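You operate a simulated robot arm through the tools that you are given. There is no shell and no other tool.

Carry out the task below with a simulated robot arm. There is one attempt and no reset: what you move stays moved.

JOB
Clean down the store bench: filings with the magnet, swarf with the brush.
Fine: both tools back where they stood. Set down upright: magnet sweeper, green brush. What is to be rubbed or washed off counts as gone when no trace of it is left.
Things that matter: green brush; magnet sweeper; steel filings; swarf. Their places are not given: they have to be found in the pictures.

The check looks at the end state, three seconds after you hand in, the way a careful person would. Anything else that was tipped, shoved, dropped, spilled or broken makes it a failure.

ROBOT AND FRAMES
A 6-joint arm with a two-finger parallel gripper, fixed in place. Base frame: the origin is on the floor under the middle of its stand, x ahead of it, y to its left, z up; the work surface is at about z = 0.88. Units: m, degrees, N and s.
With the tool pointing down near the work surface it reaches from about 0.58 to 0.94 m from the base axis. Its first joint turns from -149.0 to 149.0 degrees. Payload 3.43 kg.
The TCP is the grasp point between the finger pads, 0.034 m short of the fingertips. In the tool frame z runs along the fingers and y along their closing line. Largest opening 0.128 m; finger width 0.024, thickness 0.012; the body of the gripper, 0.048 by 0.13 m, starts 0.096 m behind the TCP.
Orientation is told as [roll, pitch, yaw] about the base's x, y, z axes, in that order, counted from this pose: with the fingers straight down and closing along the base's y, the tool's x points along the base's -x, its y along +y and its z along -z.

CONTROLS
- The arm moves only by the tool nudge_tool. Its argument "moves" is a list of rows, each a list of 7 numbers: the finger opening in m, from 0 to 0.128, then the shift along the tool's x, y, z in units of 250 mm (1.0 is 250 mm), then the turn, a rotation vector about the tool's x, y, z in units of 60 degrees (1.0 is 60 degrees). In form: [[gripper, tx, ty, tz, ax, ay, az], ...]. A call has 1 to 20 rows; each row is the pose to reach, as a shift and turn from the pose commanded when the call began, along the tool's axes at that moment. A call with a number of a shift or a turn outside -1 to 1 is refused whole. A row lasts 0.2 s, in which the tool goes at most 0.05 m and 8.6 degrees; a call with a longer step from one row to the next is refused whole, and so is a gripper value outside its range. Where a pose cannot be reached the arm comes as near as it can. A force on the tool above 90 N (or 10 N above the force at the start of the call, whichever is more), or a blocked arm, ends the call early, and 0.2 s more pass. Each finger travels about 0.108 m/s and halts on what it meets, pressing with about 24 N; the grip force reading is that of the motor and also rises with nothing between the fingers. The clock runs only during rows and for 0.2 s after the last one: add rows that repeat a pose to give the fingers time. It gives the time, the measured TCP pose, the force on the tool (base axes), the opening and the grip force at its end, in the units of the frame above (readings bear some noise), with the torque about the TCP (base axes, N m) and any sound that the robot's microphone picked up.
- Cameras (640 x 400 px; columns grow to the right, rows downward): "scene" is fixed at [0.0419, -0.4921, 1.5164]; the picture's right is [-0.07, -1.00, 0.00], its down [-0.69, 0.05, -0.73] and it looks along [0.72, -0.05, -0.69] (base axes); focal length 264 px, centre (320, 200). "wrist" rides on the gripper at [0.076, -0.011, -0.16] in the tool frame; the picture's right is [0.15, 0.99, 0.00], its down [-0.88, 0.13, -0.46] and it looks along [-0.45, 0.07, 0.89] (tool axes); focal length 234 px, centre (320, 200).
- capture(camera): a new picture of that camera. It takes no simulated time.
- slide_trunk(by): slides the trunk up (or, below 0, down) by that many m; the arm rides with it, the base frame stays. It gives what a move gives, with no picture.
- measure_at(camera, pixels): for up to 12 pixels [column, row] of the newest picture of that camera ("zoom" is the newest enlarged one), the place [x, y, z] in the base frame of the surface seen there, good to about 0.002 m, but the place of the scene camera against the robot may be out by one fixed shift of up to 0.018 m in any direction. It takes no simulated time.
- close_up(camera, box): a new picture of the part [left, top, right, bottom] of that camera's present view, enlarged. It takes no simulated time.
- hand_in(): hands the job in; it is judged then, once.

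Leave the gripper open and the arm clear of the work at the hand-in unless told otherwise.

The tools are called after ">>>" as name(argument=value, ...) on one line, values as JSON. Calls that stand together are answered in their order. nudge_tool: Moves the arm, as the interface text tells. Its arguments: {"type":"object","properties":{"moves":{"type":"array","items":{"type":"array","items":{"type":"number"}}}},"required":["moves"]} The other tools are called the same way: slide_trunk (by) moves the trunk up or down; capture (camera) takes a picture; measure_at (camera, pixels) gives the place of the surface under pixels of a picture; close_up (camera, box) takes an enlarged picture of a part of a camera's view; hand_in () hands the job in.

At the start:

```text
time: 0.0
position: [0.6923, -0.4437, 1.276]
orientation: [0.0, 0.0, 0.1]
contact_force: [-0.6, 0.3, -0.9]
moment: [0.0, 0.02, -0.02]
grip_width: 0.1279
grasp_force: 0.1
trunk travel left (down, up): [-0.675, 0.035]
```

scene: 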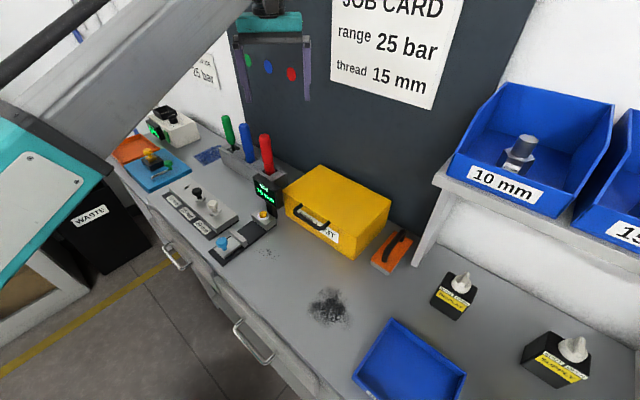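
wrist: 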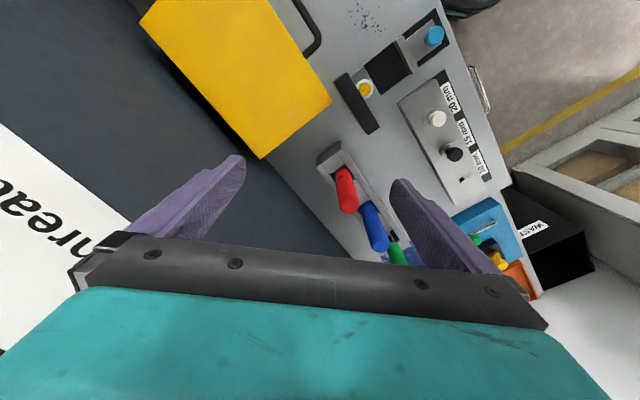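

The bench shows a dark powder patch near scene pixel (328,306), a speckle patch near (268,253), two dark blocks with white knobs at (453,293) and (555,358), a blue tray at (410,362) and an orange float or brush at (392,250). I'll enlarge parts of the scene to tell these apart.

>>> close_up(camera="scene", box=[400, 250, 620, 400])

>>> close_up(camera="scene", box=[230, 160, 430, 340])

>>> close_up(camera="scene", box=[100, 90, 300, 270])

```text
2.67 times, centred on (510, 325) of scene
```

zoom: 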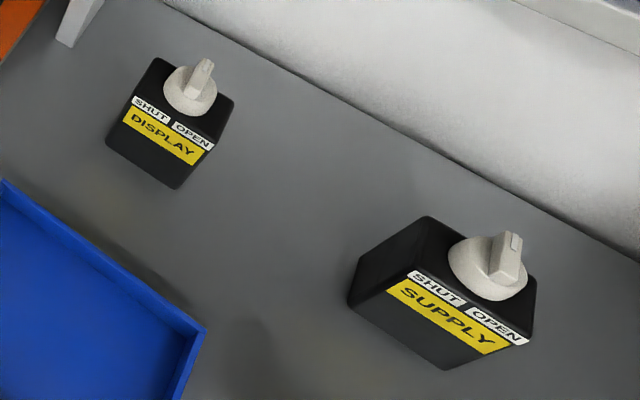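

```text
2.22 times, centred on (330, 250) of scene
```

zoom: 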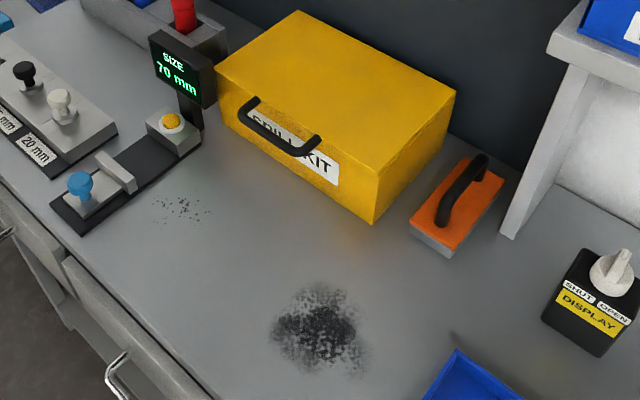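

```text
2.22 times, centred on (200, 180) of scene
```

zoom: 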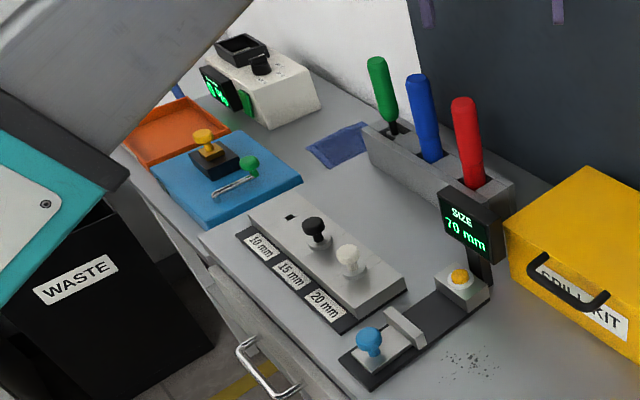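

Next I'll enlarge the two patches, the rack of handles (green at about (228,130)) and the orange block, to see which is which.

>>> close_up(camera="scene", box=[290, 275, 370, 325])

>>> close_up(camera="scene", box=[240, 235, 300, 272])

>>> close_up(camera="scene", box=[190, 100, 290, 210])

>>> close_up(camera="scene", box=[350, 210, 440, 290])

>>> close_up(camera="scene", box=[105, 95, 225, 205])

>>> close_up(camera="wrist", box=[300, 120, 520, 300])

```text
8.00 times, centred on (330, 300) of scene
```

zoom: 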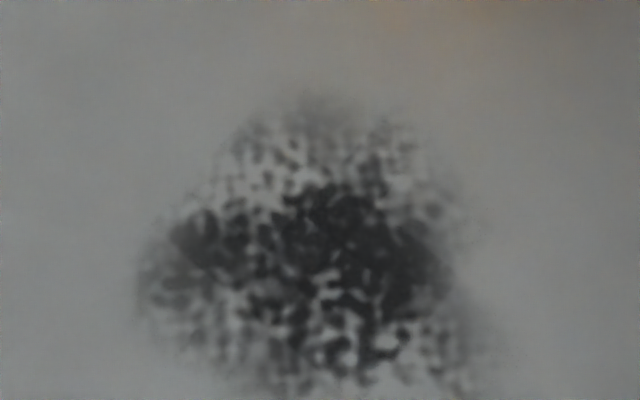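

```text
10.67 times, centred on (270, 254) of scene
```

zoom: 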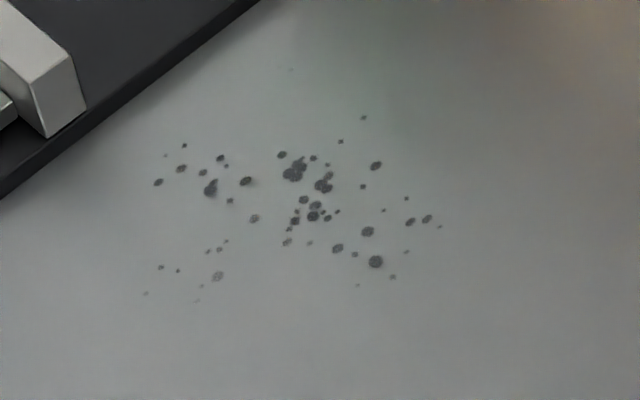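

```text
3.64 times, centred on (240, 155) of scene
```

zoom: 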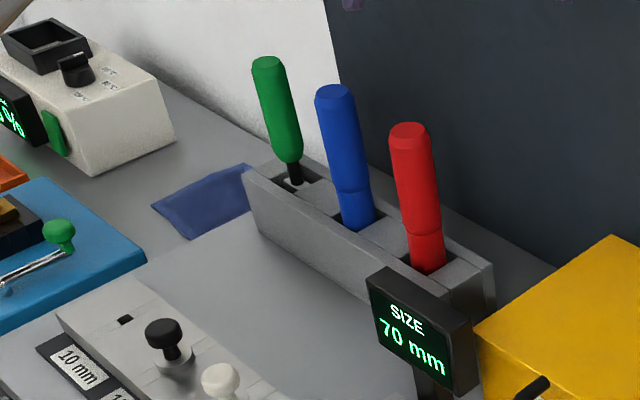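

```text
5.00 times, centred on (395, 250) of scene
```

zoom: 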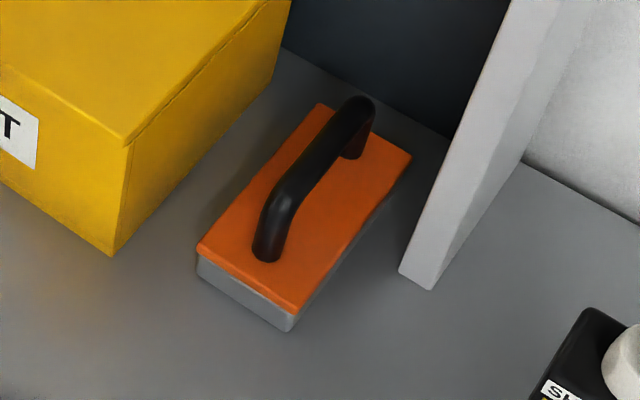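

```text
3.64 times, centred on (165, 150) of scene
```

zoom: 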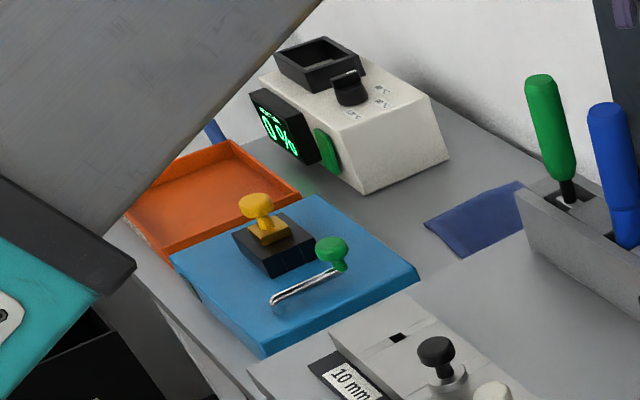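

```text
2.22 times, centred on (410, 210) of wrist
```

zoom: 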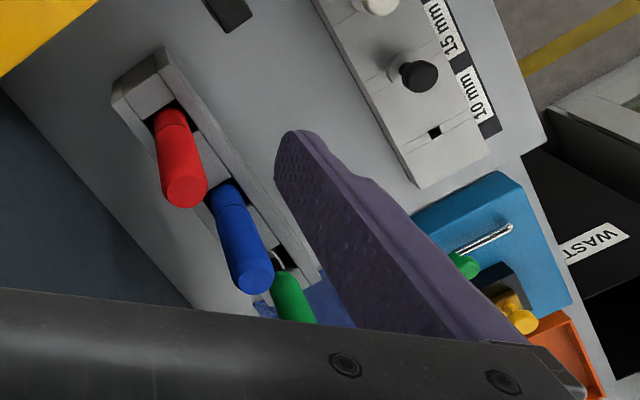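

The orange block with the grey base and black handle (395,250) looks like the magnet sweeper, and the green handle in the rack may be the brush. I'll measure several points to learn where these things stand.

>>> capture(camera="scene")

>>> measure_at(camera="scene", pixels=[[328, 306], [268, 253], [392, 268], [403, 236], [380, 262], [227, 118], [230, 145], [246, 130], [265, 140], [208, 155], [240, 160], [272, 188]])

>>> measure_at(camera="scene", pixels=[[352, 258], [284, 210], [327, 168], [392, 198], [453, 280], [555, 345], [400, 320], [357, 378], [465, 375], [264, 190], [256, 225], [238, 235]])

>>> measure_at(camera="scene", pixels=[[180, 245], [310, 380], [440, 200], [425, 255], [250, 280], [275, 310], [300, 270], [360, 330], [185, 205], [215, 215], [150, 165], [135, 148]])

```text
taken
```

scene: 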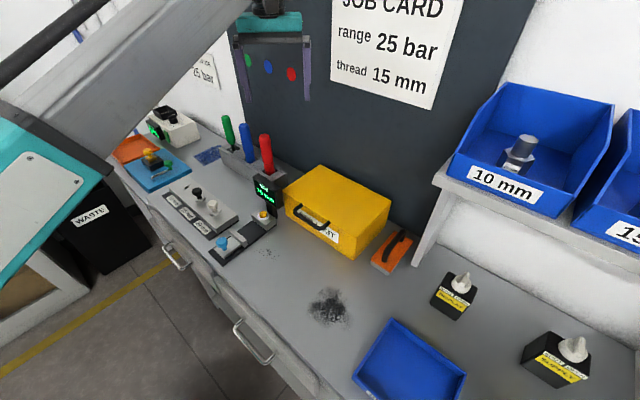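

```text
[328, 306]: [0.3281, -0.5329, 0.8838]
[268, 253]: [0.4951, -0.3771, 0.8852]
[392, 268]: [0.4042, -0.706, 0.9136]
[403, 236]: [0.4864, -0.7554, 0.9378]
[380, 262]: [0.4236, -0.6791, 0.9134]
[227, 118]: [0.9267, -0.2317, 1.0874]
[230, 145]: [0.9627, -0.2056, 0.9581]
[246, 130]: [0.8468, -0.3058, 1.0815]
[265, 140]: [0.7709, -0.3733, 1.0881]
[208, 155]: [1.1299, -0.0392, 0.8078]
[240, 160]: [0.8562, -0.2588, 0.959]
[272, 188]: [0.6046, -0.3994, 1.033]
```

```text
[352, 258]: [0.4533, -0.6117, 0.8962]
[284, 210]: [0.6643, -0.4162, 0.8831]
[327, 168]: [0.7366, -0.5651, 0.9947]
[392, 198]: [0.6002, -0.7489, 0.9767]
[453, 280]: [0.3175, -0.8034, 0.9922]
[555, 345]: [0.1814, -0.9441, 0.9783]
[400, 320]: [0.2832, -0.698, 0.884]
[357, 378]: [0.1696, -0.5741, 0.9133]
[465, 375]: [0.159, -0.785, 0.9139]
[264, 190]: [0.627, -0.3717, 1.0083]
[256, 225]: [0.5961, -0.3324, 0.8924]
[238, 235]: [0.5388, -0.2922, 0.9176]
```

```text
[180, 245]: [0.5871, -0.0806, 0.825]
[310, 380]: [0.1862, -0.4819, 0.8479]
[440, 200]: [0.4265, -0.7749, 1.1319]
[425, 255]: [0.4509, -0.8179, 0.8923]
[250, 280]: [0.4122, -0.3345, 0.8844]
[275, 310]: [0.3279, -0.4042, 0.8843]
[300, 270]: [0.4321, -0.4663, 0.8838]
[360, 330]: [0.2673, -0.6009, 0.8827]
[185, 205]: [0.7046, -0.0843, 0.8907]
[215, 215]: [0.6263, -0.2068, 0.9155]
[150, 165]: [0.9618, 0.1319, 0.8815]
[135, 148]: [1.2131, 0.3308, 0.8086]
```

The powder patch is at about (0.328,-0.533), the dot patch at (0.495,-0.377), the orange block near (0.445,-0.72) and the green handle top near (0.927,-0.23,1.087). I'll pull the tool back 0.24 m along base -x at this safe height and look down with the wrist camera.

>>> nudge_tool(moves=[[0.128, 0.19, 0, 0, 0, 0, 0], [0.128, 0.38, 0, 0, 0, 0, 0], [0.128, 0.57, 0, 0, 0, 0, 0], [0.128, 0.76, 0, 0, 0, 0, 0], [0.128, 0.95, 0, 0, 0, 0, 0], [0.128, 0.95, 0, 0, 0, 0, 0]])

>>> capture(camera="wrist")

>>> capture(camera="scene")

```text
time: 1.4
position: [0.4658, -0.4532, 1.2535]
orientation: [-0.8, -0.8, 0.1]
contact_force: [0.4, 0.2, 0.1]
moment: [-0.02, -0.04, -0.02]
grip_width: 0.128
grasp_force: 0.1
out of reach, approached as far as the arm can: row 4, 5, 6
trunk travel left (down, up): [-0.675, 0.035]
```

```text
taken
```

wrist: 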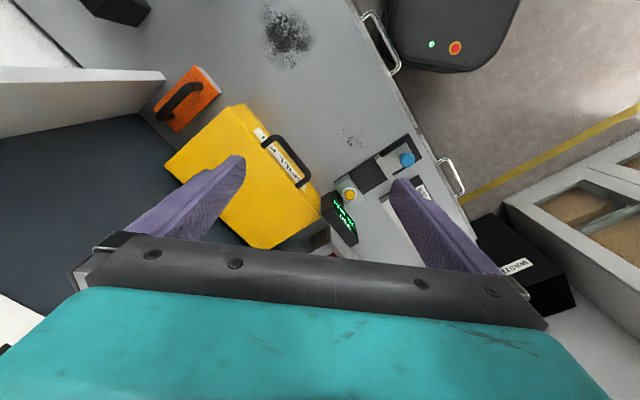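

```text
taken
```

scene: 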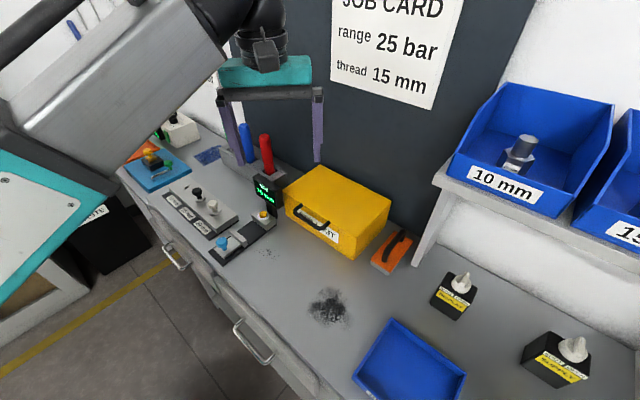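

At r≈0.65 the arm reached its near limit at this height. In the wrist view the powder patch is at (288,32) and the dots at (350,138), so I'll enlarge those and the orange block.

>>> close_up(camera="wrist", box=[250, 0, 330, 70])

>>> close_up(camera="wrist", box=[320, 115, 380, 160])

>>> close_up(camera="wrist", box=[130, 50, 250, 140])

>>> measure_at(camera="wrist", pixels=[[288, 32], [262, 25], [315, 35], [290, 65], [350, 138], [334, 140], [360, 140], [352, 132], [186, 95], [153, 110], [195, 66], [221, 92]])

```text
5.71 times, centred on (290, 35) of wrist
```

zoom: 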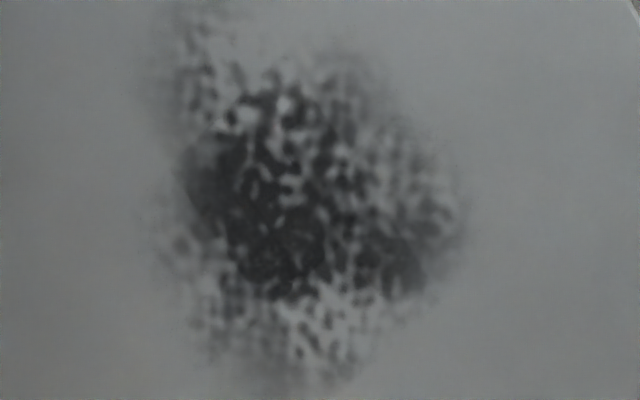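

```text
8.89 times, centred on (350, 138) of wrist
```

zoom: 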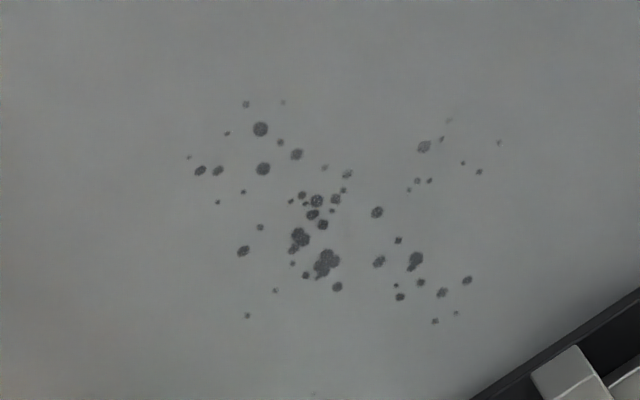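

```text
4.44 times, centred on (190, 95) of wrist
```

zoom: 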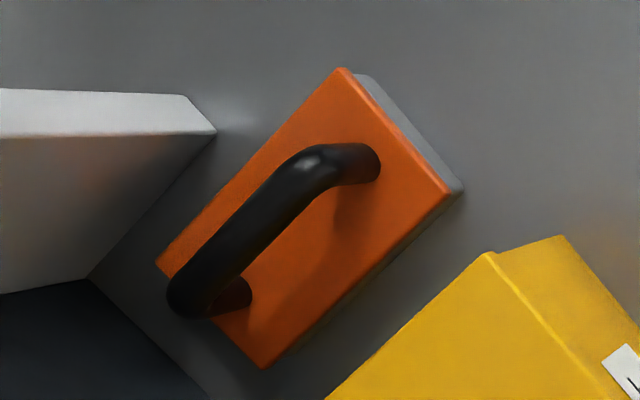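

```text
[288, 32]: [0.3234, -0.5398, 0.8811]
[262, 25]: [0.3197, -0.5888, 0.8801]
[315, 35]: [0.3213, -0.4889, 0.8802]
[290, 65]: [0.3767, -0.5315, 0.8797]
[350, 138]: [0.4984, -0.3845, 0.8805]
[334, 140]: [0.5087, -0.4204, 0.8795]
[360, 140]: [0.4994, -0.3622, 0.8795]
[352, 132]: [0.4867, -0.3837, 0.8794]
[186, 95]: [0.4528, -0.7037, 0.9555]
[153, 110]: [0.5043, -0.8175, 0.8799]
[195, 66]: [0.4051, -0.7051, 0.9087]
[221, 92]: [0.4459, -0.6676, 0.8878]
```

The dense powder patch is about 0.1 m across and centred at (0.323,-0.54). The dot patch is about 0.07 m across at (0.50,-0.385), and the work surface is at z=0.880. Before deciding which is which I'll survey the rest of the bench, moving +x and then +y to look at the rack and the left end.

>>> nudge_tool(moves=[[0.128, -0.19, 0, 0, 0, 0, 0], [0.128, -0.38, 0, 0, 0, 0, 0], [0.128, -0.57, 0, 0, 0, 0, 0], [0.128, -0.76, 0, 0, 0, 0, 0], [0.128, -0.76, 0.19, 0, 0, 0, 0], [0.128, -0.76, 0.38, 0, 0, 0, 0], [0.128, -0.76, 0.57, 0, 0, 0, 0], [0.128, -0.76, 0.76, 0, 0, 0, 0], [0.128, -0.76, 0.95, 0, 0, 0, 0], [0.128, -0.76, 0.95, 0, 0, 0, 0]])

>>> capture(camera="wrist")

>>> capture(camera="scene")

```text
time: 3.2
position: [0.6527, -0.2689, 1.2536]
orientation: [-0.6, -0.4, 1.9]
contact_force: [4.8, -22.3, 0.3]
moment: [3.81, 0.81, 1.91]
grip_width: 0.128
grasp_force: 0.0
trunk travel left (down, up): [-0.675, 0.035]
stopped in row 9: the force on the tool passed its limit at 124 N (the readings are from after the stop); the commanded pose is now the measured one
```

```text
taken
```

wrist: 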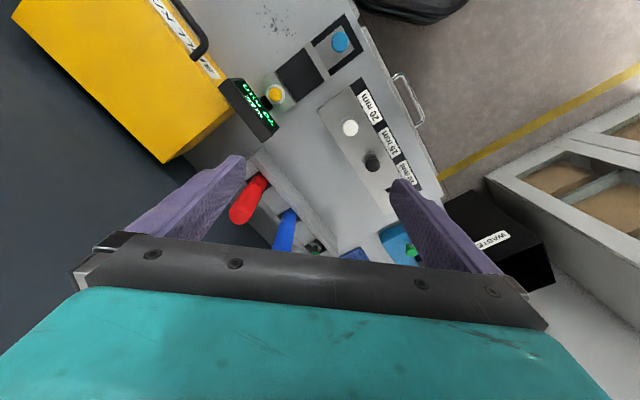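

```text
taken
```

scene: 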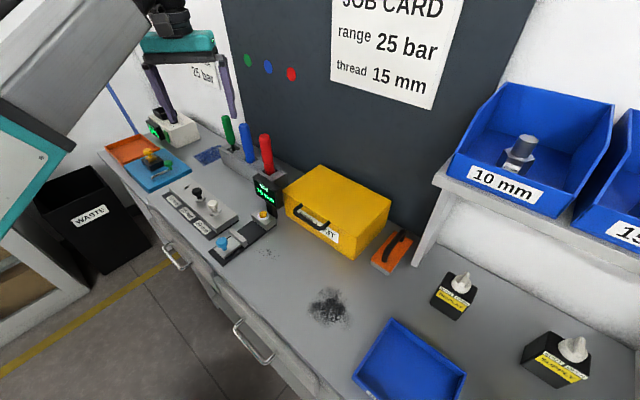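

The call stopped at 124 N while moving +y. The torque puts the contact about 0.17 m above the TCP and 0.1 m toward the base, near the wrist camera and not on a bench item. I'll look closer before moving again.

>>> close_up(camera="scene", box=[60, 0, 280, 140])

>>> measure_at(camera="scene", pixels=[[125, 110], [112, 90], [165, 110], [230, 108], [180, 45], [170, 20], [130, 60], [60, 80], [205, 70], [175, 125], [150, 60], [100, 200]])

```text
2.86 times, centred on (170, 70) of scene
```

zoom: 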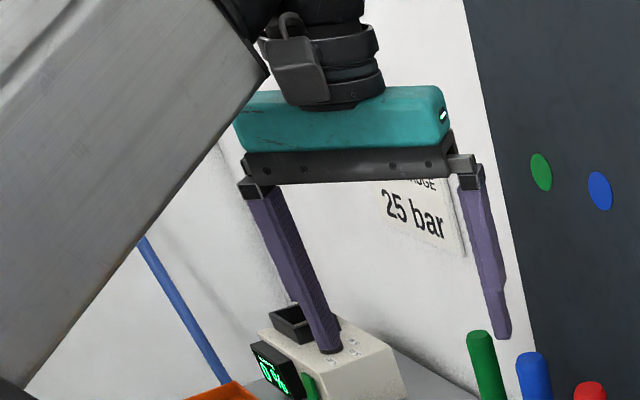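

```text
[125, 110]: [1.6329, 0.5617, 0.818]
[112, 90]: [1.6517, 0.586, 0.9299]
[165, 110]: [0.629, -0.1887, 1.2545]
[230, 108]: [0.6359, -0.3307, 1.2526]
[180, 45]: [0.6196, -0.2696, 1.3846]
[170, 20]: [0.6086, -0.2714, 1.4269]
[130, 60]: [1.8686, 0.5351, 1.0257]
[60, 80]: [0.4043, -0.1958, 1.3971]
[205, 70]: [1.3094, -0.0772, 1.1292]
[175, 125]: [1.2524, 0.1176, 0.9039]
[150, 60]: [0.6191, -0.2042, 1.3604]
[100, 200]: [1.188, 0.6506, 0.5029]
```

The teal hand touched the arm's own grey link, so this is self-contact from being folded too close to the base. I'll back off by -y and move outward, then measure the arm links to understand the geometry.

>>> nudge_tool(moves=[[0.128, -0.04, -0.08, 0, 0, 0, 0], [0.128, -0.15, -0.12, 0, 0, 0, 0], [0.128, -0.3, -0.12, 0, 0, 0, 0], [0.128, -0.4, -0.12, 0, 0, 0, 0], [0.128, -0.4, -0.12, 0, 0, 0, 0]])

>>> capture(camera="scene")

>>> measure_at(camera="scene", pixels=[[40, 220], [100, 180], [20, 30], [150, 60], [100, 100], [5, 150], [200, 10], [60, 160]])

>>> capture(camera="wrist")

```text
time: 4.4
position: [0.7529, -0.2962, 1.2538]
orientation: [-0.5, -0.3, 1.7]
contact_force: [0.5, -3.9, 1.3]
moment: [0.74, 0.16, 0.4]
grip_width: 0.128
grasp_force: 0.1
trunk travel left (down, up): [-0.675, 0.035]
```

```text
taken
```

scene: 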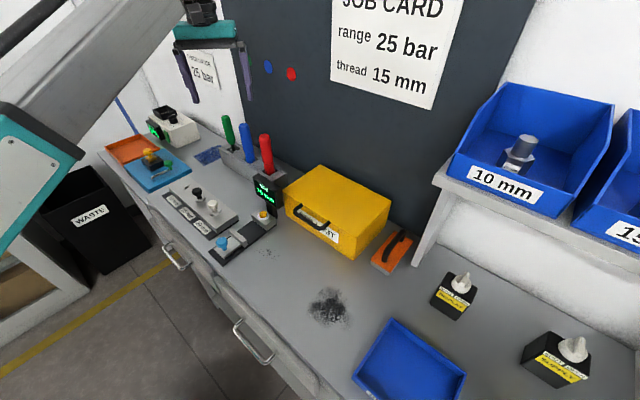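

```text
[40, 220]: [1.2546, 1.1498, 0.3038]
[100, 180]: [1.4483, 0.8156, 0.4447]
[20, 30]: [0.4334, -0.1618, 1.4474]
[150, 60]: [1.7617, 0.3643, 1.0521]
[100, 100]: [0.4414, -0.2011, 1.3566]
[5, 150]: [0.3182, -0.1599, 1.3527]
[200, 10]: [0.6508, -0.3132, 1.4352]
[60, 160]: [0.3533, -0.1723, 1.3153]
```

```text
taken
```

wrist: 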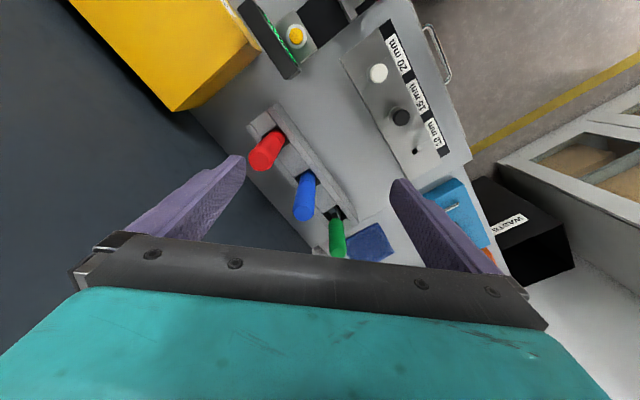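

The self-contact is cleared. The rack is visible in the wrist view around (305,190), so I'll enlarge it.

>>> close_up(camera="wrist", box=[230, 90, 410, 270])

>>> measure_at(camera="zoom", pixels=[[380, 545], [375, 570]])

>>> measure_at(camera="wrist", pixels=[[337, 252], [337, 222], [335, 213], [302, 212], [308, 180], [263, 162], [275, 145], [370, 245], [318, 212], [345, 215], [268, 112], [250, 125]])

```text
2.22 times, centred on (320, 180) of wrist
```

zoom: 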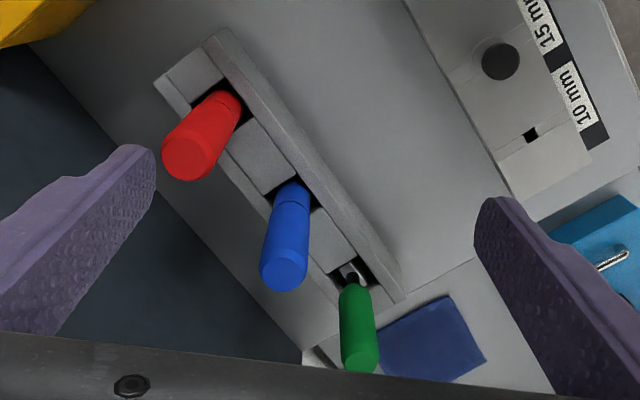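

```text
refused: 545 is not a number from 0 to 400
```

```text
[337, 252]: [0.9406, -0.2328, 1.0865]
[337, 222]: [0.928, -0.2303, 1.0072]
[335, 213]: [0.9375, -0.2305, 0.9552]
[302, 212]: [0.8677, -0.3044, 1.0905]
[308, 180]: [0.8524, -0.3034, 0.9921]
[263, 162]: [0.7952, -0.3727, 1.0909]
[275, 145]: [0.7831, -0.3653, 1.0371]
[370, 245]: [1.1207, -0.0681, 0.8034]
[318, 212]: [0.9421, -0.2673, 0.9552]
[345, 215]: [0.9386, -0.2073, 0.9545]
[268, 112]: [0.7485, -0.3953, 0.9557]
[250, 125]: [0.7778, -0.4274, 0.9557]
```

I'll zoom in tighter on the green handle's shaft and slot near wrist pixel (337,215), and also check the blue square.

>>> close_up(camera="wrist", box=[305, 195, 375, 260])

>>> close_up(camera="scene", box=[205, 105, 285, 190])

```text
6.15 times, centred on (340, 228) of wrist
```

zoom: 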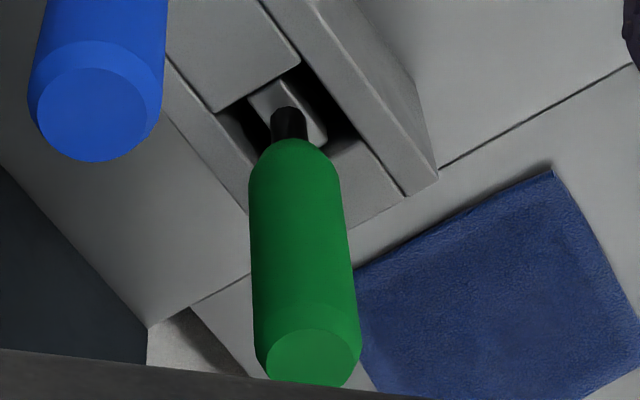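

```text
4.71 times, centred on (245, 148) of scene
```

zoom: 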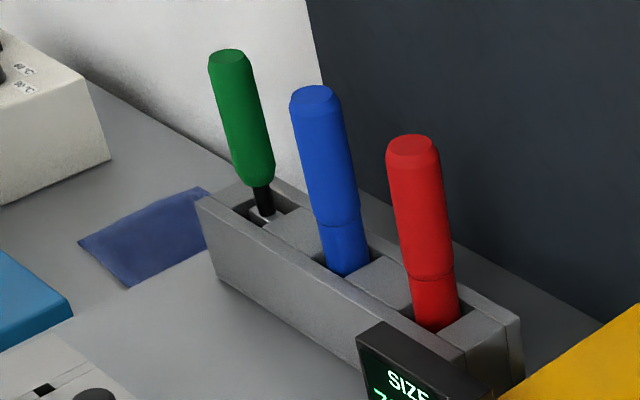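

The green tool has a black shaft and a grey block head sitting in its slot, while the blue and red ones are plain thick handles. So green is most likely the brush, and the dense powder should be the filings with the loose dots as swarf. Next I'll turn the tool to yaw -45° so it squares up with the bench, and move over the orange block to measure it.

>>> nudge_tool(moves=[[0.128, 0.0, -0.19, 0, 0, 0, -0.14], [0.128, 0.0, -0.38, 0, 0, 0, -0.28], [0.128, 0.0, -0.57, 0, 0, 0, -0.42], [0.128, 0.0, -0.76, 0, 0, 0, -0.56], [0.128, 0.0, -0.76, 0, 0, 0, -0.56]])

>>> capture(camera="wrist")

>>> capture(camera="scene")

```text
time: 5.6
position: [0.7503, -0.4789, 1.2511]
orientation: [-0.7, -0.1, 35.4]
contact_force: [-0.5, 1.1, -0.1]
moment: [0.03, 0.04, 0.03]
grip_width: 0.128
grasp_force: 0.1
out of reach, approached as far as the arm can: row 4, 5
trunk travel left (down, up): [-0.675, 0.035]
```

```text
taken
```

wrist: 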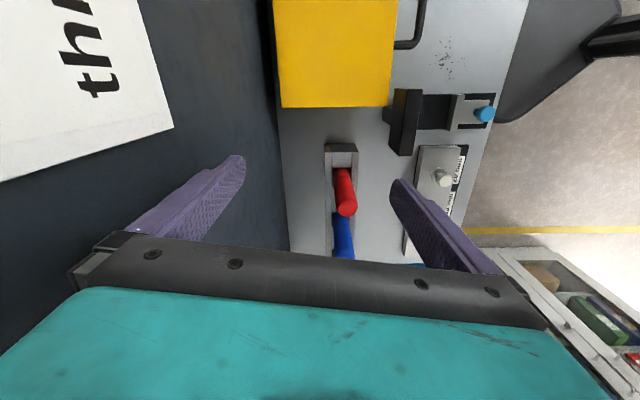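

```text
taken
```

scene: 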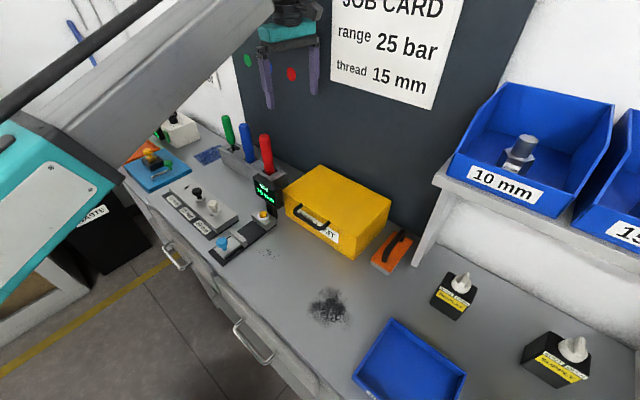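

The tool turned the wrong way (yaw is now +35°), so a positive turn about tool z is what lowers the base yaw. At the right edge of the wrist view (600,320) there is a green shape inside a cabinet, and I'll enlarge it before turning back.

>>> close_up(camera="wrist", box=[490, 230, 640, 390])

>>> close_up(camera="wrist", box=[420, 20, 480, 90])

>>> measure_at(camera="wrist", pixels=[[598, 320], [630, 360], [545, 280], [445, 60], [445, 75], [392, 105], [283, 105], [395, 130]])

```text
2.50 times, centred on (565, 310) of wrist
```

zoom: 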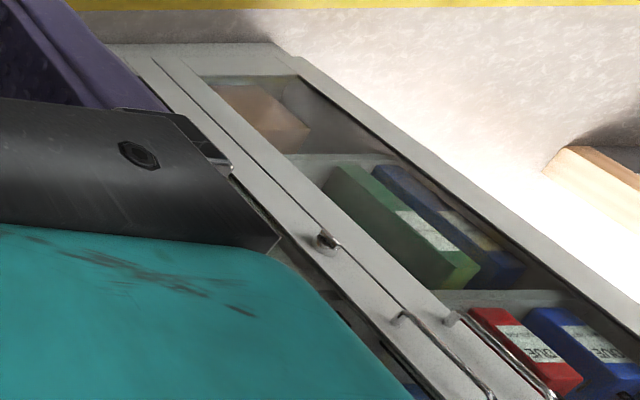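

```text
5.71 times, centred on (450, 55) of wrist
```

zoom: 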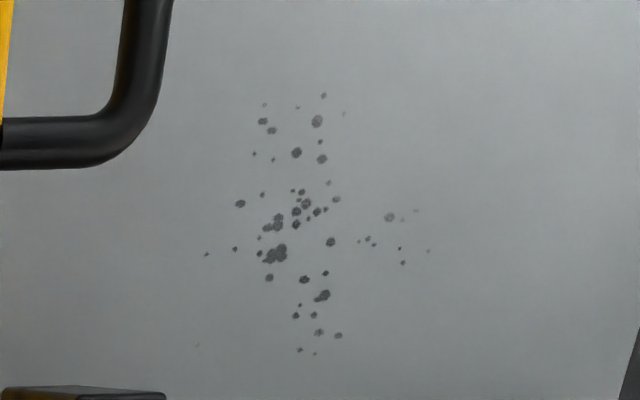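

```text
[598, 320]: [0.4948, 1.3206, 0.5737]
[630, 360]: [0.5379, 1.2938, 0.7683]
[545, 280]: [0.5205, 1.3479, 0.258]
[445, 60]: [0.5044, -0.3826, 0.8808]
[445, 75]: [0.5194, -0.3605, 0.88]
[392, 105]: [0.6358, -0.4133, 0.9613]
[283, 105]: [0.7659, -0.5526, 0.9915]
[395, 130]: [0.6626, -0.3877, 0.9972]
```

That is only a cabinet of binders, so it isn't relevant. I'll now turn back toward yaw -45° while moving over toward the orange block.

>>> nudge_tool(moves=[[0.128, 0.1, 0.031, 0, 0, 0, 0.125], [0.128, 0.2, 0.062, 0, 0, 0, 0.25], [0.128, 0.3, 0.093, 0, 0, 0, 0.375], [0.128, 0.4, 0.124, 0, 0, 0, 0.5], [0.128, 0.5, 0.155, 0, 0, 0, 0.625], [0.128, 0.6, 0.186, 0, 0, 0, 0.75], [0.128, 0.7, 0.217, 0, 0, 0, 0.875], [0.128, 0.8, 0.248, 0, 0, 0, 1.0], [0.128, 0.8, 0.248, 0, 0, 0, 1.0]])

```text
time: 7.5
position: [0.5521, -0.5442, 1.2515]
orientation: [-0.8, -0.6, -22.8]
contact_force: [-5.4, -20.4, 1.5]
moment: [3.66, -0.86, 1.93]
grip_width: 0.1282
grasp_force: 0.1
trunk travel left (down, up): [-0.675, 0.035]
stopped in row 9: the force on the tool passed its limit at 103 N (the readings are from after the stop); the commanded pose is now the measured one
```

Self-contact again, because the wrist camera meets the forearm when it faces the base while the arm is high. I'll turn back 6° and lower the tool to about z=1.10, which stays clear of the yellow box (top 0.995), so that the forearm slopes down away from the hand.

>>> nudge_tool(moves=[[0.128, 0, 0, 0, 0, 0, -0.1], [0.128, 0, 0, 0, 0, 0, -0.14], [0.128, 0, 0, 0.15, 0, 0, -0.14], [0.128, 0, 0, 0.3, 0, 0, -0.14], [0.128, 0, 0, 0.45, 0, 0, -0.14], [0.128, 0, 0, 0.6, 0, 0, -0.14], [0.128, 0, 0, 0.6, 0, 0, -0.14]])

>>> capture(camera="scene")

>>> capture(camera="wrist")

```text
time: 9.1
position: [0.5507, -0.5494, 1.1009]
orientation: [-0.7, -0.5, -14.7]
contact_force: [0.3, 0.5, -0.2]
moment: [0.01, 0.0, 0.0]
grip_width: 0.1275
grasp_force: 0.0
trunk travel left (down, up): [-0.675, 0.035]
```

```text
taken
```

scene: 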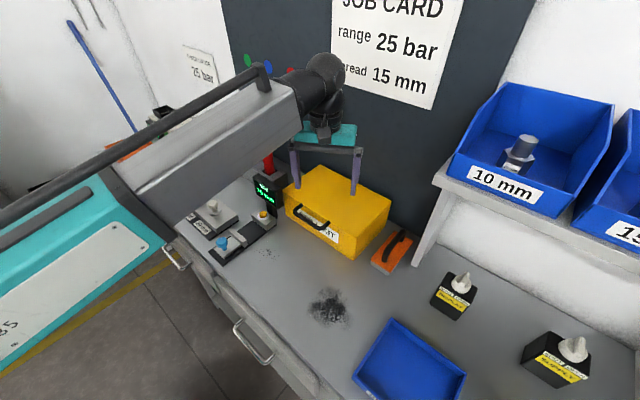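

```text
taken
```

wrist: 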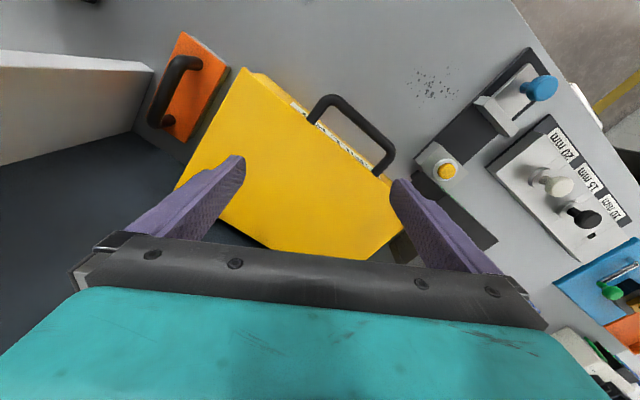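

At z=1.10 there is no contact force. I'll measure the forearm's underside against the hand to judge whether turning to yaw -45° is safe.

>>> measure_at(camera="scene", pixels=[[295, 120], [260, 140], [200, 175], [240, 110], [295, 95], [150, 200], [170, 225], [325, 128], [310, 105], [60, 190], [100, 290], [20, 350]])

>>> close_up(camera="scene", box=[240, 40, 400, 200])

```text
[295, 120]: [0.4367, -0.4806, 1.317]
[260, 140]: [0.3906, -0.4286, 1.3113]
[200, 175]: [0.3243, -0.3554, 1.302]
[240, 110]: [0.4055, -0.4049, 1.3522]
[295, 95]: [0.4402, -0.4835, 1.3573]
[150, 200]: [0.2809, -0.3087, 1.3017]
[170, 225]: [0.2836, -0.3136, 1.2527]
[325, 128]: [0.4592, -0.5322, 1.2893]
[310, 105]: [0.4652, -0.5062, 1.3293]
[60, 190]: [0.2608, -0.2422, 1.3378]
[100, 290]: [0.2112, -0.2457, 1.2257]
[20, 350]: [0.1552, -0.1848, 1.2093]
```

```text
2.50 times, centred on (320, 120) of scene
```

zoom: 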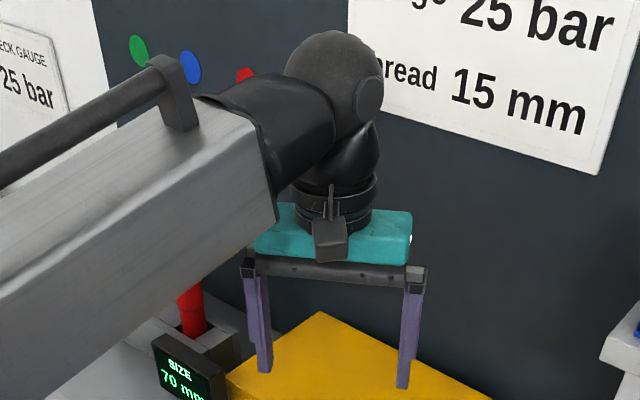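

The forearm's underside is at about 1.30 and the camera top is near 1.29, so going lower gives more clearance. Before that I'll measure the orange block, its handle, the upright and the box in this wrist view.

>>> close_up(camera="wrist", box=[90, 20, 250, 160])

>>> measure_at(camera="wrist", pixels=[[195, 63], [178, 62], [166, 80], [157, 100], [152, 118], [168, 124], [182, 33], [228, 67], [184, 140], [153, 68], [135, 130], [20, 60]])

>>> measure_at(camera="wrist", pixels=[[240, 70], [180, 183], [350, 100], [390, 165], [312, 115], [205, 60], [190, 100], [245, 85], [150, 75], [60, 60], [100, 70], [275, 250]])

```text
2.86 times, centred on (170, 90) of wrist
```

zoom: 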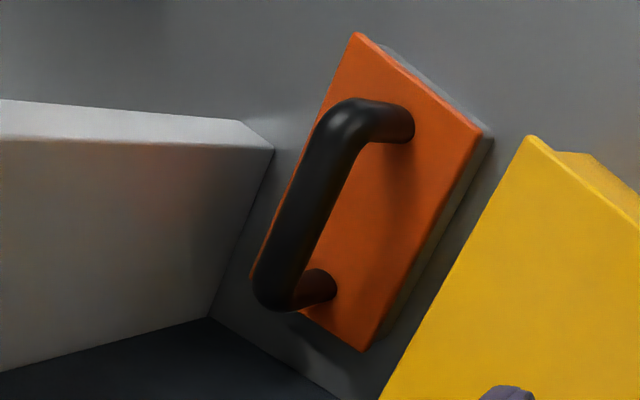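

```text
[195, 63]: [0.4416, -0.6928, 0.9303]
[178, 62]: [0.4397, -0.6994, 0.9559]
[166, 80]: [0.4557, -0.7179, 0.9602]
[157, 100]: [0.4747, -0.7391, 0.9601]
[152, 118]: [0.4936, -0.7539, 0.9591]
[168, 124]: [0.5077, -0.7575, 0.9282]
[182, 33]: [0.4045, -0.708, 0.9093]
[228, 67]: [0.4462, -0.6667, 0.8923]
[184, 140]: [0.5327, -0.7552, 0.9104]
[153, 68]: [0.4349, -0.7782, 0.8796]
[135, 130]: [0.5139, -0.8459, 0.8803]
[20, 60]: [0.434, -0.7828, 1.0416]
```

```text
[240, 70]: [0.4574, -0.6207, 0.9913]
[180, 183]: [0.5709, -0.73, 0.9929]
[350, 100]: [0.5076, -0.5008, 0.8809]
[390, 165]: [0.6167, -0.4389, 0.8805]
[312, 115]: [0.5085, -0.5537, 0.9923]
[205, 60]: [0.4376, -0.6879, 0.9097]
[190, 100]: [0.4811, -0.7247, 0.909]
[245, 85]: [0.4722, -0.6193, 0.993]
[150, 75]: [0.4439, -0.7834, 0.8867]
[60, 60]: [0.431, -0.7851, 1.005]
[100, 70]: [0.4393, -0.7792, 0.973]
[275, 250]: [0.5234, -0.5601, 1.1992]
```

The sweeper's plate top is at z=0.9095 and its handle top at 0.960. Its centre is about (0.4686,-0.7316) and it lies along the -45° line. The upright's face is only about 5 cm to its right, so I'll measure the shelf and bins above, since the hand must clear them.

>>> close_up(camera="scene", box=[370, 140, 530, 290])

>>> measure_at(camera="scene", pixels=[[434, 180], [436, 186], [450, 160], [453, 178], [500, 90], [416, 264], [412, 262], [424, 225], [432, 225], [530, 240], [560, 218], [463, 168]])

```text
2.67 times, centred on (450, 215) of scene
```

zoom: 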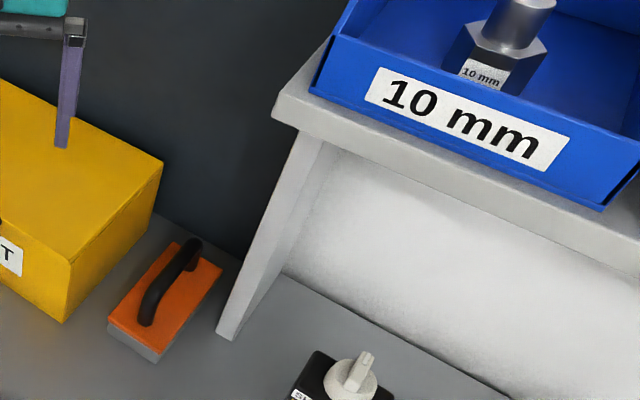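

```text
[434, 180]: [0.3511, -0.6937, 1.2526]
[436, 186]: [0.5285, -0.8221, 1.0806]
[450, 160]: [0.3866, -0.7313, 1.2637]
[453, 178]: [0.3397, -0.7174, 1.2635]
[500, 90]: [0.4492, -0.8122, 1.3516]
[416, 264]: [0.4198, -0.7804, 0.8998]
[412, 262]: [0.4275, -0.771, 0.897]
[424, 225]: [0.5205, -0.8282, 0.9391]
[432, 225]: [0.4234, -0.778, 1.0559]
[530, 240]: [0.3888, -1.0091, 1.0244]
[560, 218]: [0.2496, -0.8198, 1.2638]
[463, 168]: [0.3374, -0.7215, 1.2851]
```

The shelf's left end is at about s=-0.24 along the bench, underside near z=1.22, with the upright's front edge at d≈0.86. The sweeper is at s=-0.186, so I'll grip near the front of the handle with the hand tilted 8° away from the upright. First I'll move to a point just in front of the sweeper at z≈1.05, narrow the fingers to 0.06 and turn to yaw -45°.

>>> nudge_tool(moves=[[0.1, 0.0655, -0.136, 0.05, 0, 0, 0], [0.08, 0.131, -0.272, 0.1, 0, 0, 0], [0.06, 0.196, -0.408, 0.15, 0, 0, 0], [0.06, 0.262, -0.544, 0.2, 0, 0, 0], [0.06, 0.262, -0.544, 0.2, 0, 0, 0.1], [0.06, 0.262, -0.544, 0.2, 0, 0, 0.2], [0.06, 0.262, -0.544, 0.2, 0, 0, 0.3], [0.06, 0.262, -0.544, 0.2, 0, 0, 0.4], [0.06, 0.262, -0.544, 0.2, 0, 0, 0.505], [0.06, 0.262, -0.544, 0.2, 0, 0, 0.505]])

>>> capture(camera="scene")

>>> capture(camera="wrist")

```text
time: 11.3
position: [0.4538, -0.6622, 1.0547]
orientation: [-0.4, -0.8, -45.1]
contact_force: [0.9, 0.1, 0.0]
moment: [0.0, 0.02, -0.02]
grip_width: 0.0599
grasp_force: 0.0
trunk travel left (down, up): [-0.675, 0.035]
```

```text
taken
```

scene: 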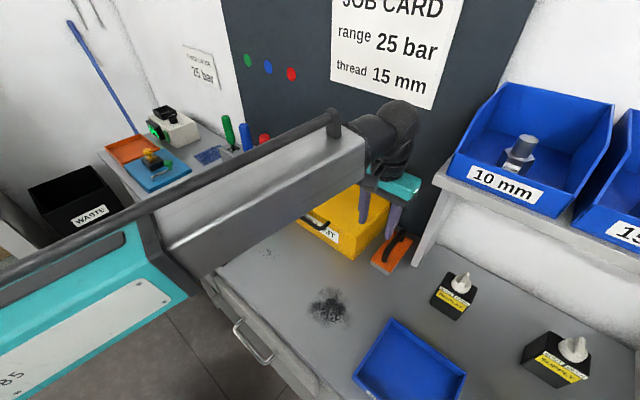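

```text
taken
```

wrist: 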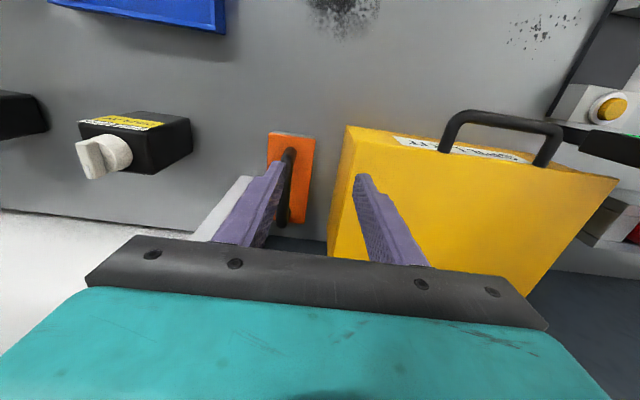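

The turn succeeded with no contact. The sweeper handle is visible at wrist pixels (288,155)-(282,220), so I'll measure it and the upright again from here.

>>> close_up(camera="wrist", box=[190, 110, 350, 260])

>>> measure_at(camera="wrist", pixels=[[290, 152], [287, 165], [284, 180], [282, 200], [280, 215], [270, 135], [314, 138], [307, 220], [240, 180], [215, 220], [296, 155], [275, 150]])

```text
2.67 times, centred on (270, 185) of wrist
```

zoom: 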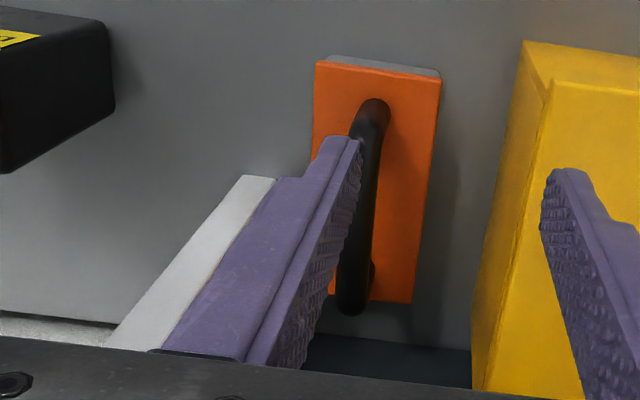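

```text
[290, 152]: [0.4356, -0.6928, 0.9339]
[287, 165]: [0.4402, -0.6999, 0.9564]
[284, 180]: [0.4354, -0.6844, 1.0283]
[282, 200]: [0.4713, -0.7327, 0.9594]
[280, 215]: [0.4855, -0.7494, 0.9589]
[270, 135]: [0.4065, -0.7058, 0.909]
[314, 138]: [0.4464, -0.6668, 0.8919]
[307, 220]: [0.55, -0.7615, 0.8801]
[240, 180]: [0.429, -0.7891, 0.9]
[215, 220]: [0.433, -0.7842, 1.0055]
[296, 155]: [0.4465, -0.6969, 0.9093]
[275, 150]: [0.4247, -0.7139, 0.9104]
```

The handle rod lies at s≈-0.186 with its straight part from d≈0.815 to 0.885, and the upright's front face is at d=0.861. I'll move above the front part of the handle (d=0.827), tilt the hand 8° and stop at about z=1.03.

>>> nudge_tool(moves=[[0.05, -0.05, -0.05, 0, 0.07, 0, 0], [0.05, -0.1, -0.1, 0.03, 0.133, 0, 0], [0.05, -0.152, -0.154, 0.1, 0.133, 0, 0], [0.05, -0.152, -0.154, 0.1, 0.133, 0, 0]])

>>> capture(camera="wrist")

>>> close_up(camera="scene", box=[320, 90, 480, 290])

```text
time: 12.3
position: [0.4528, -0.7155, 1.0306]
orientation: [-8.4, -0.7, -45.1]
contact_force: [-0.9, -0.2, 0.3]
moment: [0.01, 0.04, 0.01]
grip_width: 0.05
grasp_force: 0.0
trunk travel left (down, up): [-0.675, 0.035]
```

```text
taken
```

wrist: 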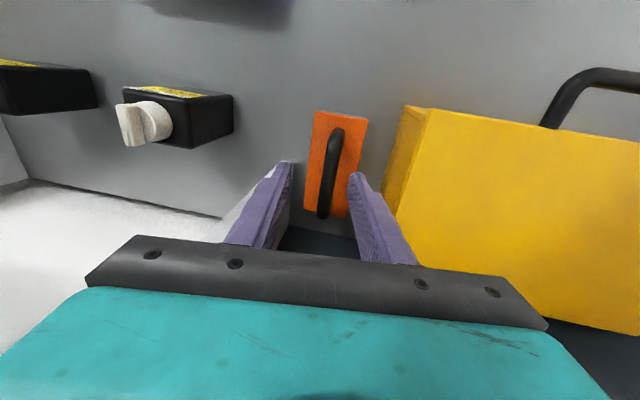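

```text
2.00 times, centred on (400, 190) of scene
```

zoom: 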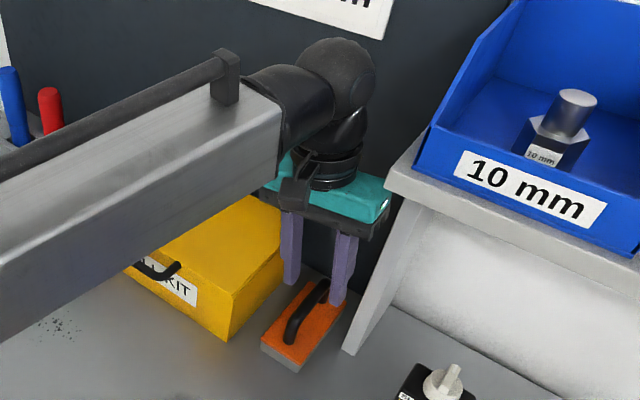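

The hand leans away from the upright and sits above the handle at d=0.826, s=-0.186. I'll descend straight down to z≈0.955, correcting for the tilt, with the fingers open around the rod.

>>> nudge_tool(moves=[[0.05, 0, 0.011, 0.075, 0, 0, 0], [0.05, 0, 0.022, 0.15, 0, 0, 0], [0.05, 0, 0.033, 0.225, 0, 0, 0], [0.05, 0, 0.0442, 0.299, 0, 0, 0], [0.05, 0, 0.0442, 0.299, 0, 0, 0]])

>>> capture(camera="wrist")

>>> close_up(camera="scene", box=[340, 160, 460, 290])

```text
time: 13.5
position: [0.4546, -0.718, 0.9545]
orientation: [-8.5, -0.7, -45.0]
contact_force: [-1.0, -1.0, 0.1]
moment: [0.0, 0.03, -0.01]
grip_width: 0.0497
grasp_force: 0.0
trunk travel left (down, up): [-0.675, 0.035]
```

```text
taken
```

wrist: 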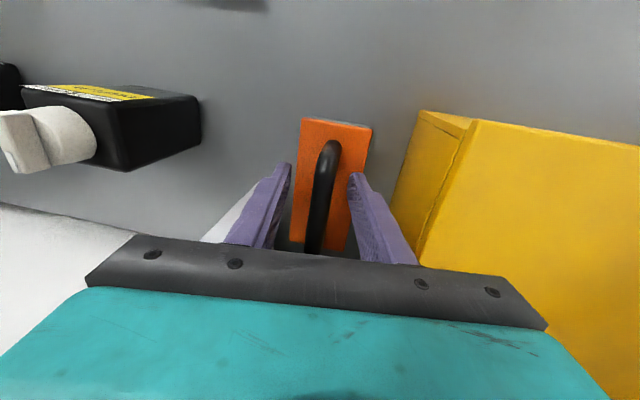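

```text
3.08 times, centred on (400, 225) of scene
```

zoom: 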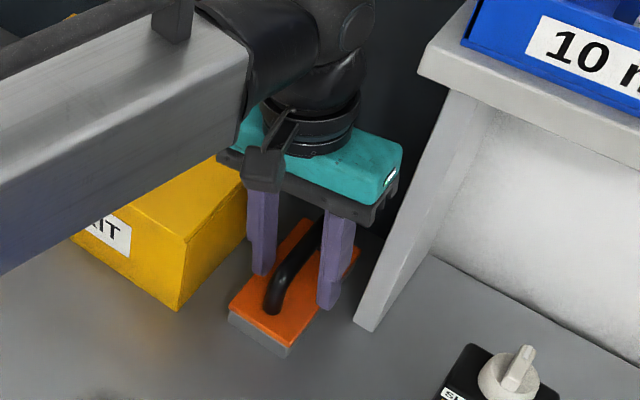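

The rod is between the fingers, with the TCP at d=0.829, s=-0.186, z=0.9545. I'll record a few reference points on the sweeper for its return, then close the fingers.

>>> measure_at(camera="wrist", pixels=[[304, 122], [368, 130], [346, 245], [330, 145], [322, 190], [294, 238]])

>>> nudge_tool(moves=[[0.03, 0, 0, 0, 0, 0, 0], [0.0, 0, 0, 0, 0, 0, 0], [0.0, 0, 0, 0, 0, 0, 0], [0.0, 0, 0, 0, 0, 0, 0]])

>>> capture(camera="wrist")

```text
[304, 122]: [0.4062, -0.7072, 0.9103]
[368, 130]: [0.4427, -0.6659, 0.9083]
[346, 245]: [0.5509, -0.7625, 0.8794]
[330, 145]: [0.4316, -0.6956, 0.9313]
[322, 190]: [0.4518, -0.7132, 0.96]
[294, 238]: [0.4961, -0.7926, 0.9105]
```

```text
time: 14.5
position: [0.4556, -0.7176, 0.9554]
orientation: [-8.5, -0.8, -45.0]
contact_force: [0.4, 0.1, -0.4]
moment: [0.08, 0.13, -0.04]
grip_width: 0.0154
grasp_force: 24.6
trunk travel left (down, up): [-0.675, 0.035]
```

```text
taken
```

wrist: 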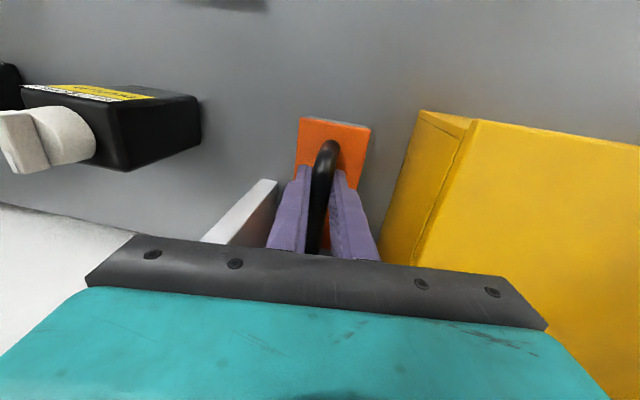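

The grip reads 0.0154 m at 24.6 N, so the rod is held. I'll lift 2 cm straight up to check the weight and whether the sweeper stays level.

>>> nudge_tool(moves=[[0.0, 0, -0.006, -0.04, 0, 0, 0], [0.0, 0, -0.0118, -0.079, 0, 0, 0], [0.0, 0, -0.0118, -0.079, 0, 0, 0]])

>>> capture(camera="wrist")

>>> close_up(camera="scene", box=[340, 160, 460, 290])

```text
time: 15.3
position: [0.4539, -0.7178, 0.9751]
orientation: [-8.4, -0.7, -44.9]
contact_force: [-0.6, 0.2, -3.5]
moment: [0.06, 0.1, -0.03]
grip_width: 0.0157
grasp_force: 24.3
trunk travel left (down, up): [-0.675, 0.035]
```

```text
taken
```

wrist: 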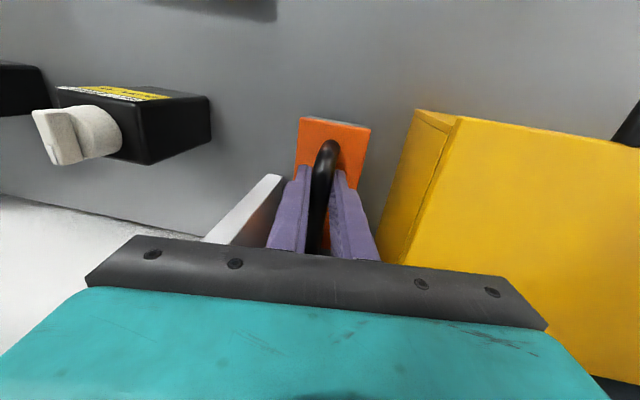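

```text
3.08 times, centred on (400, 225) of scene
```

zoom: 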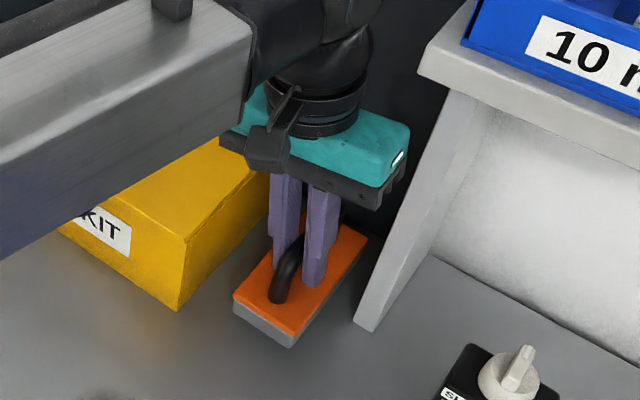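

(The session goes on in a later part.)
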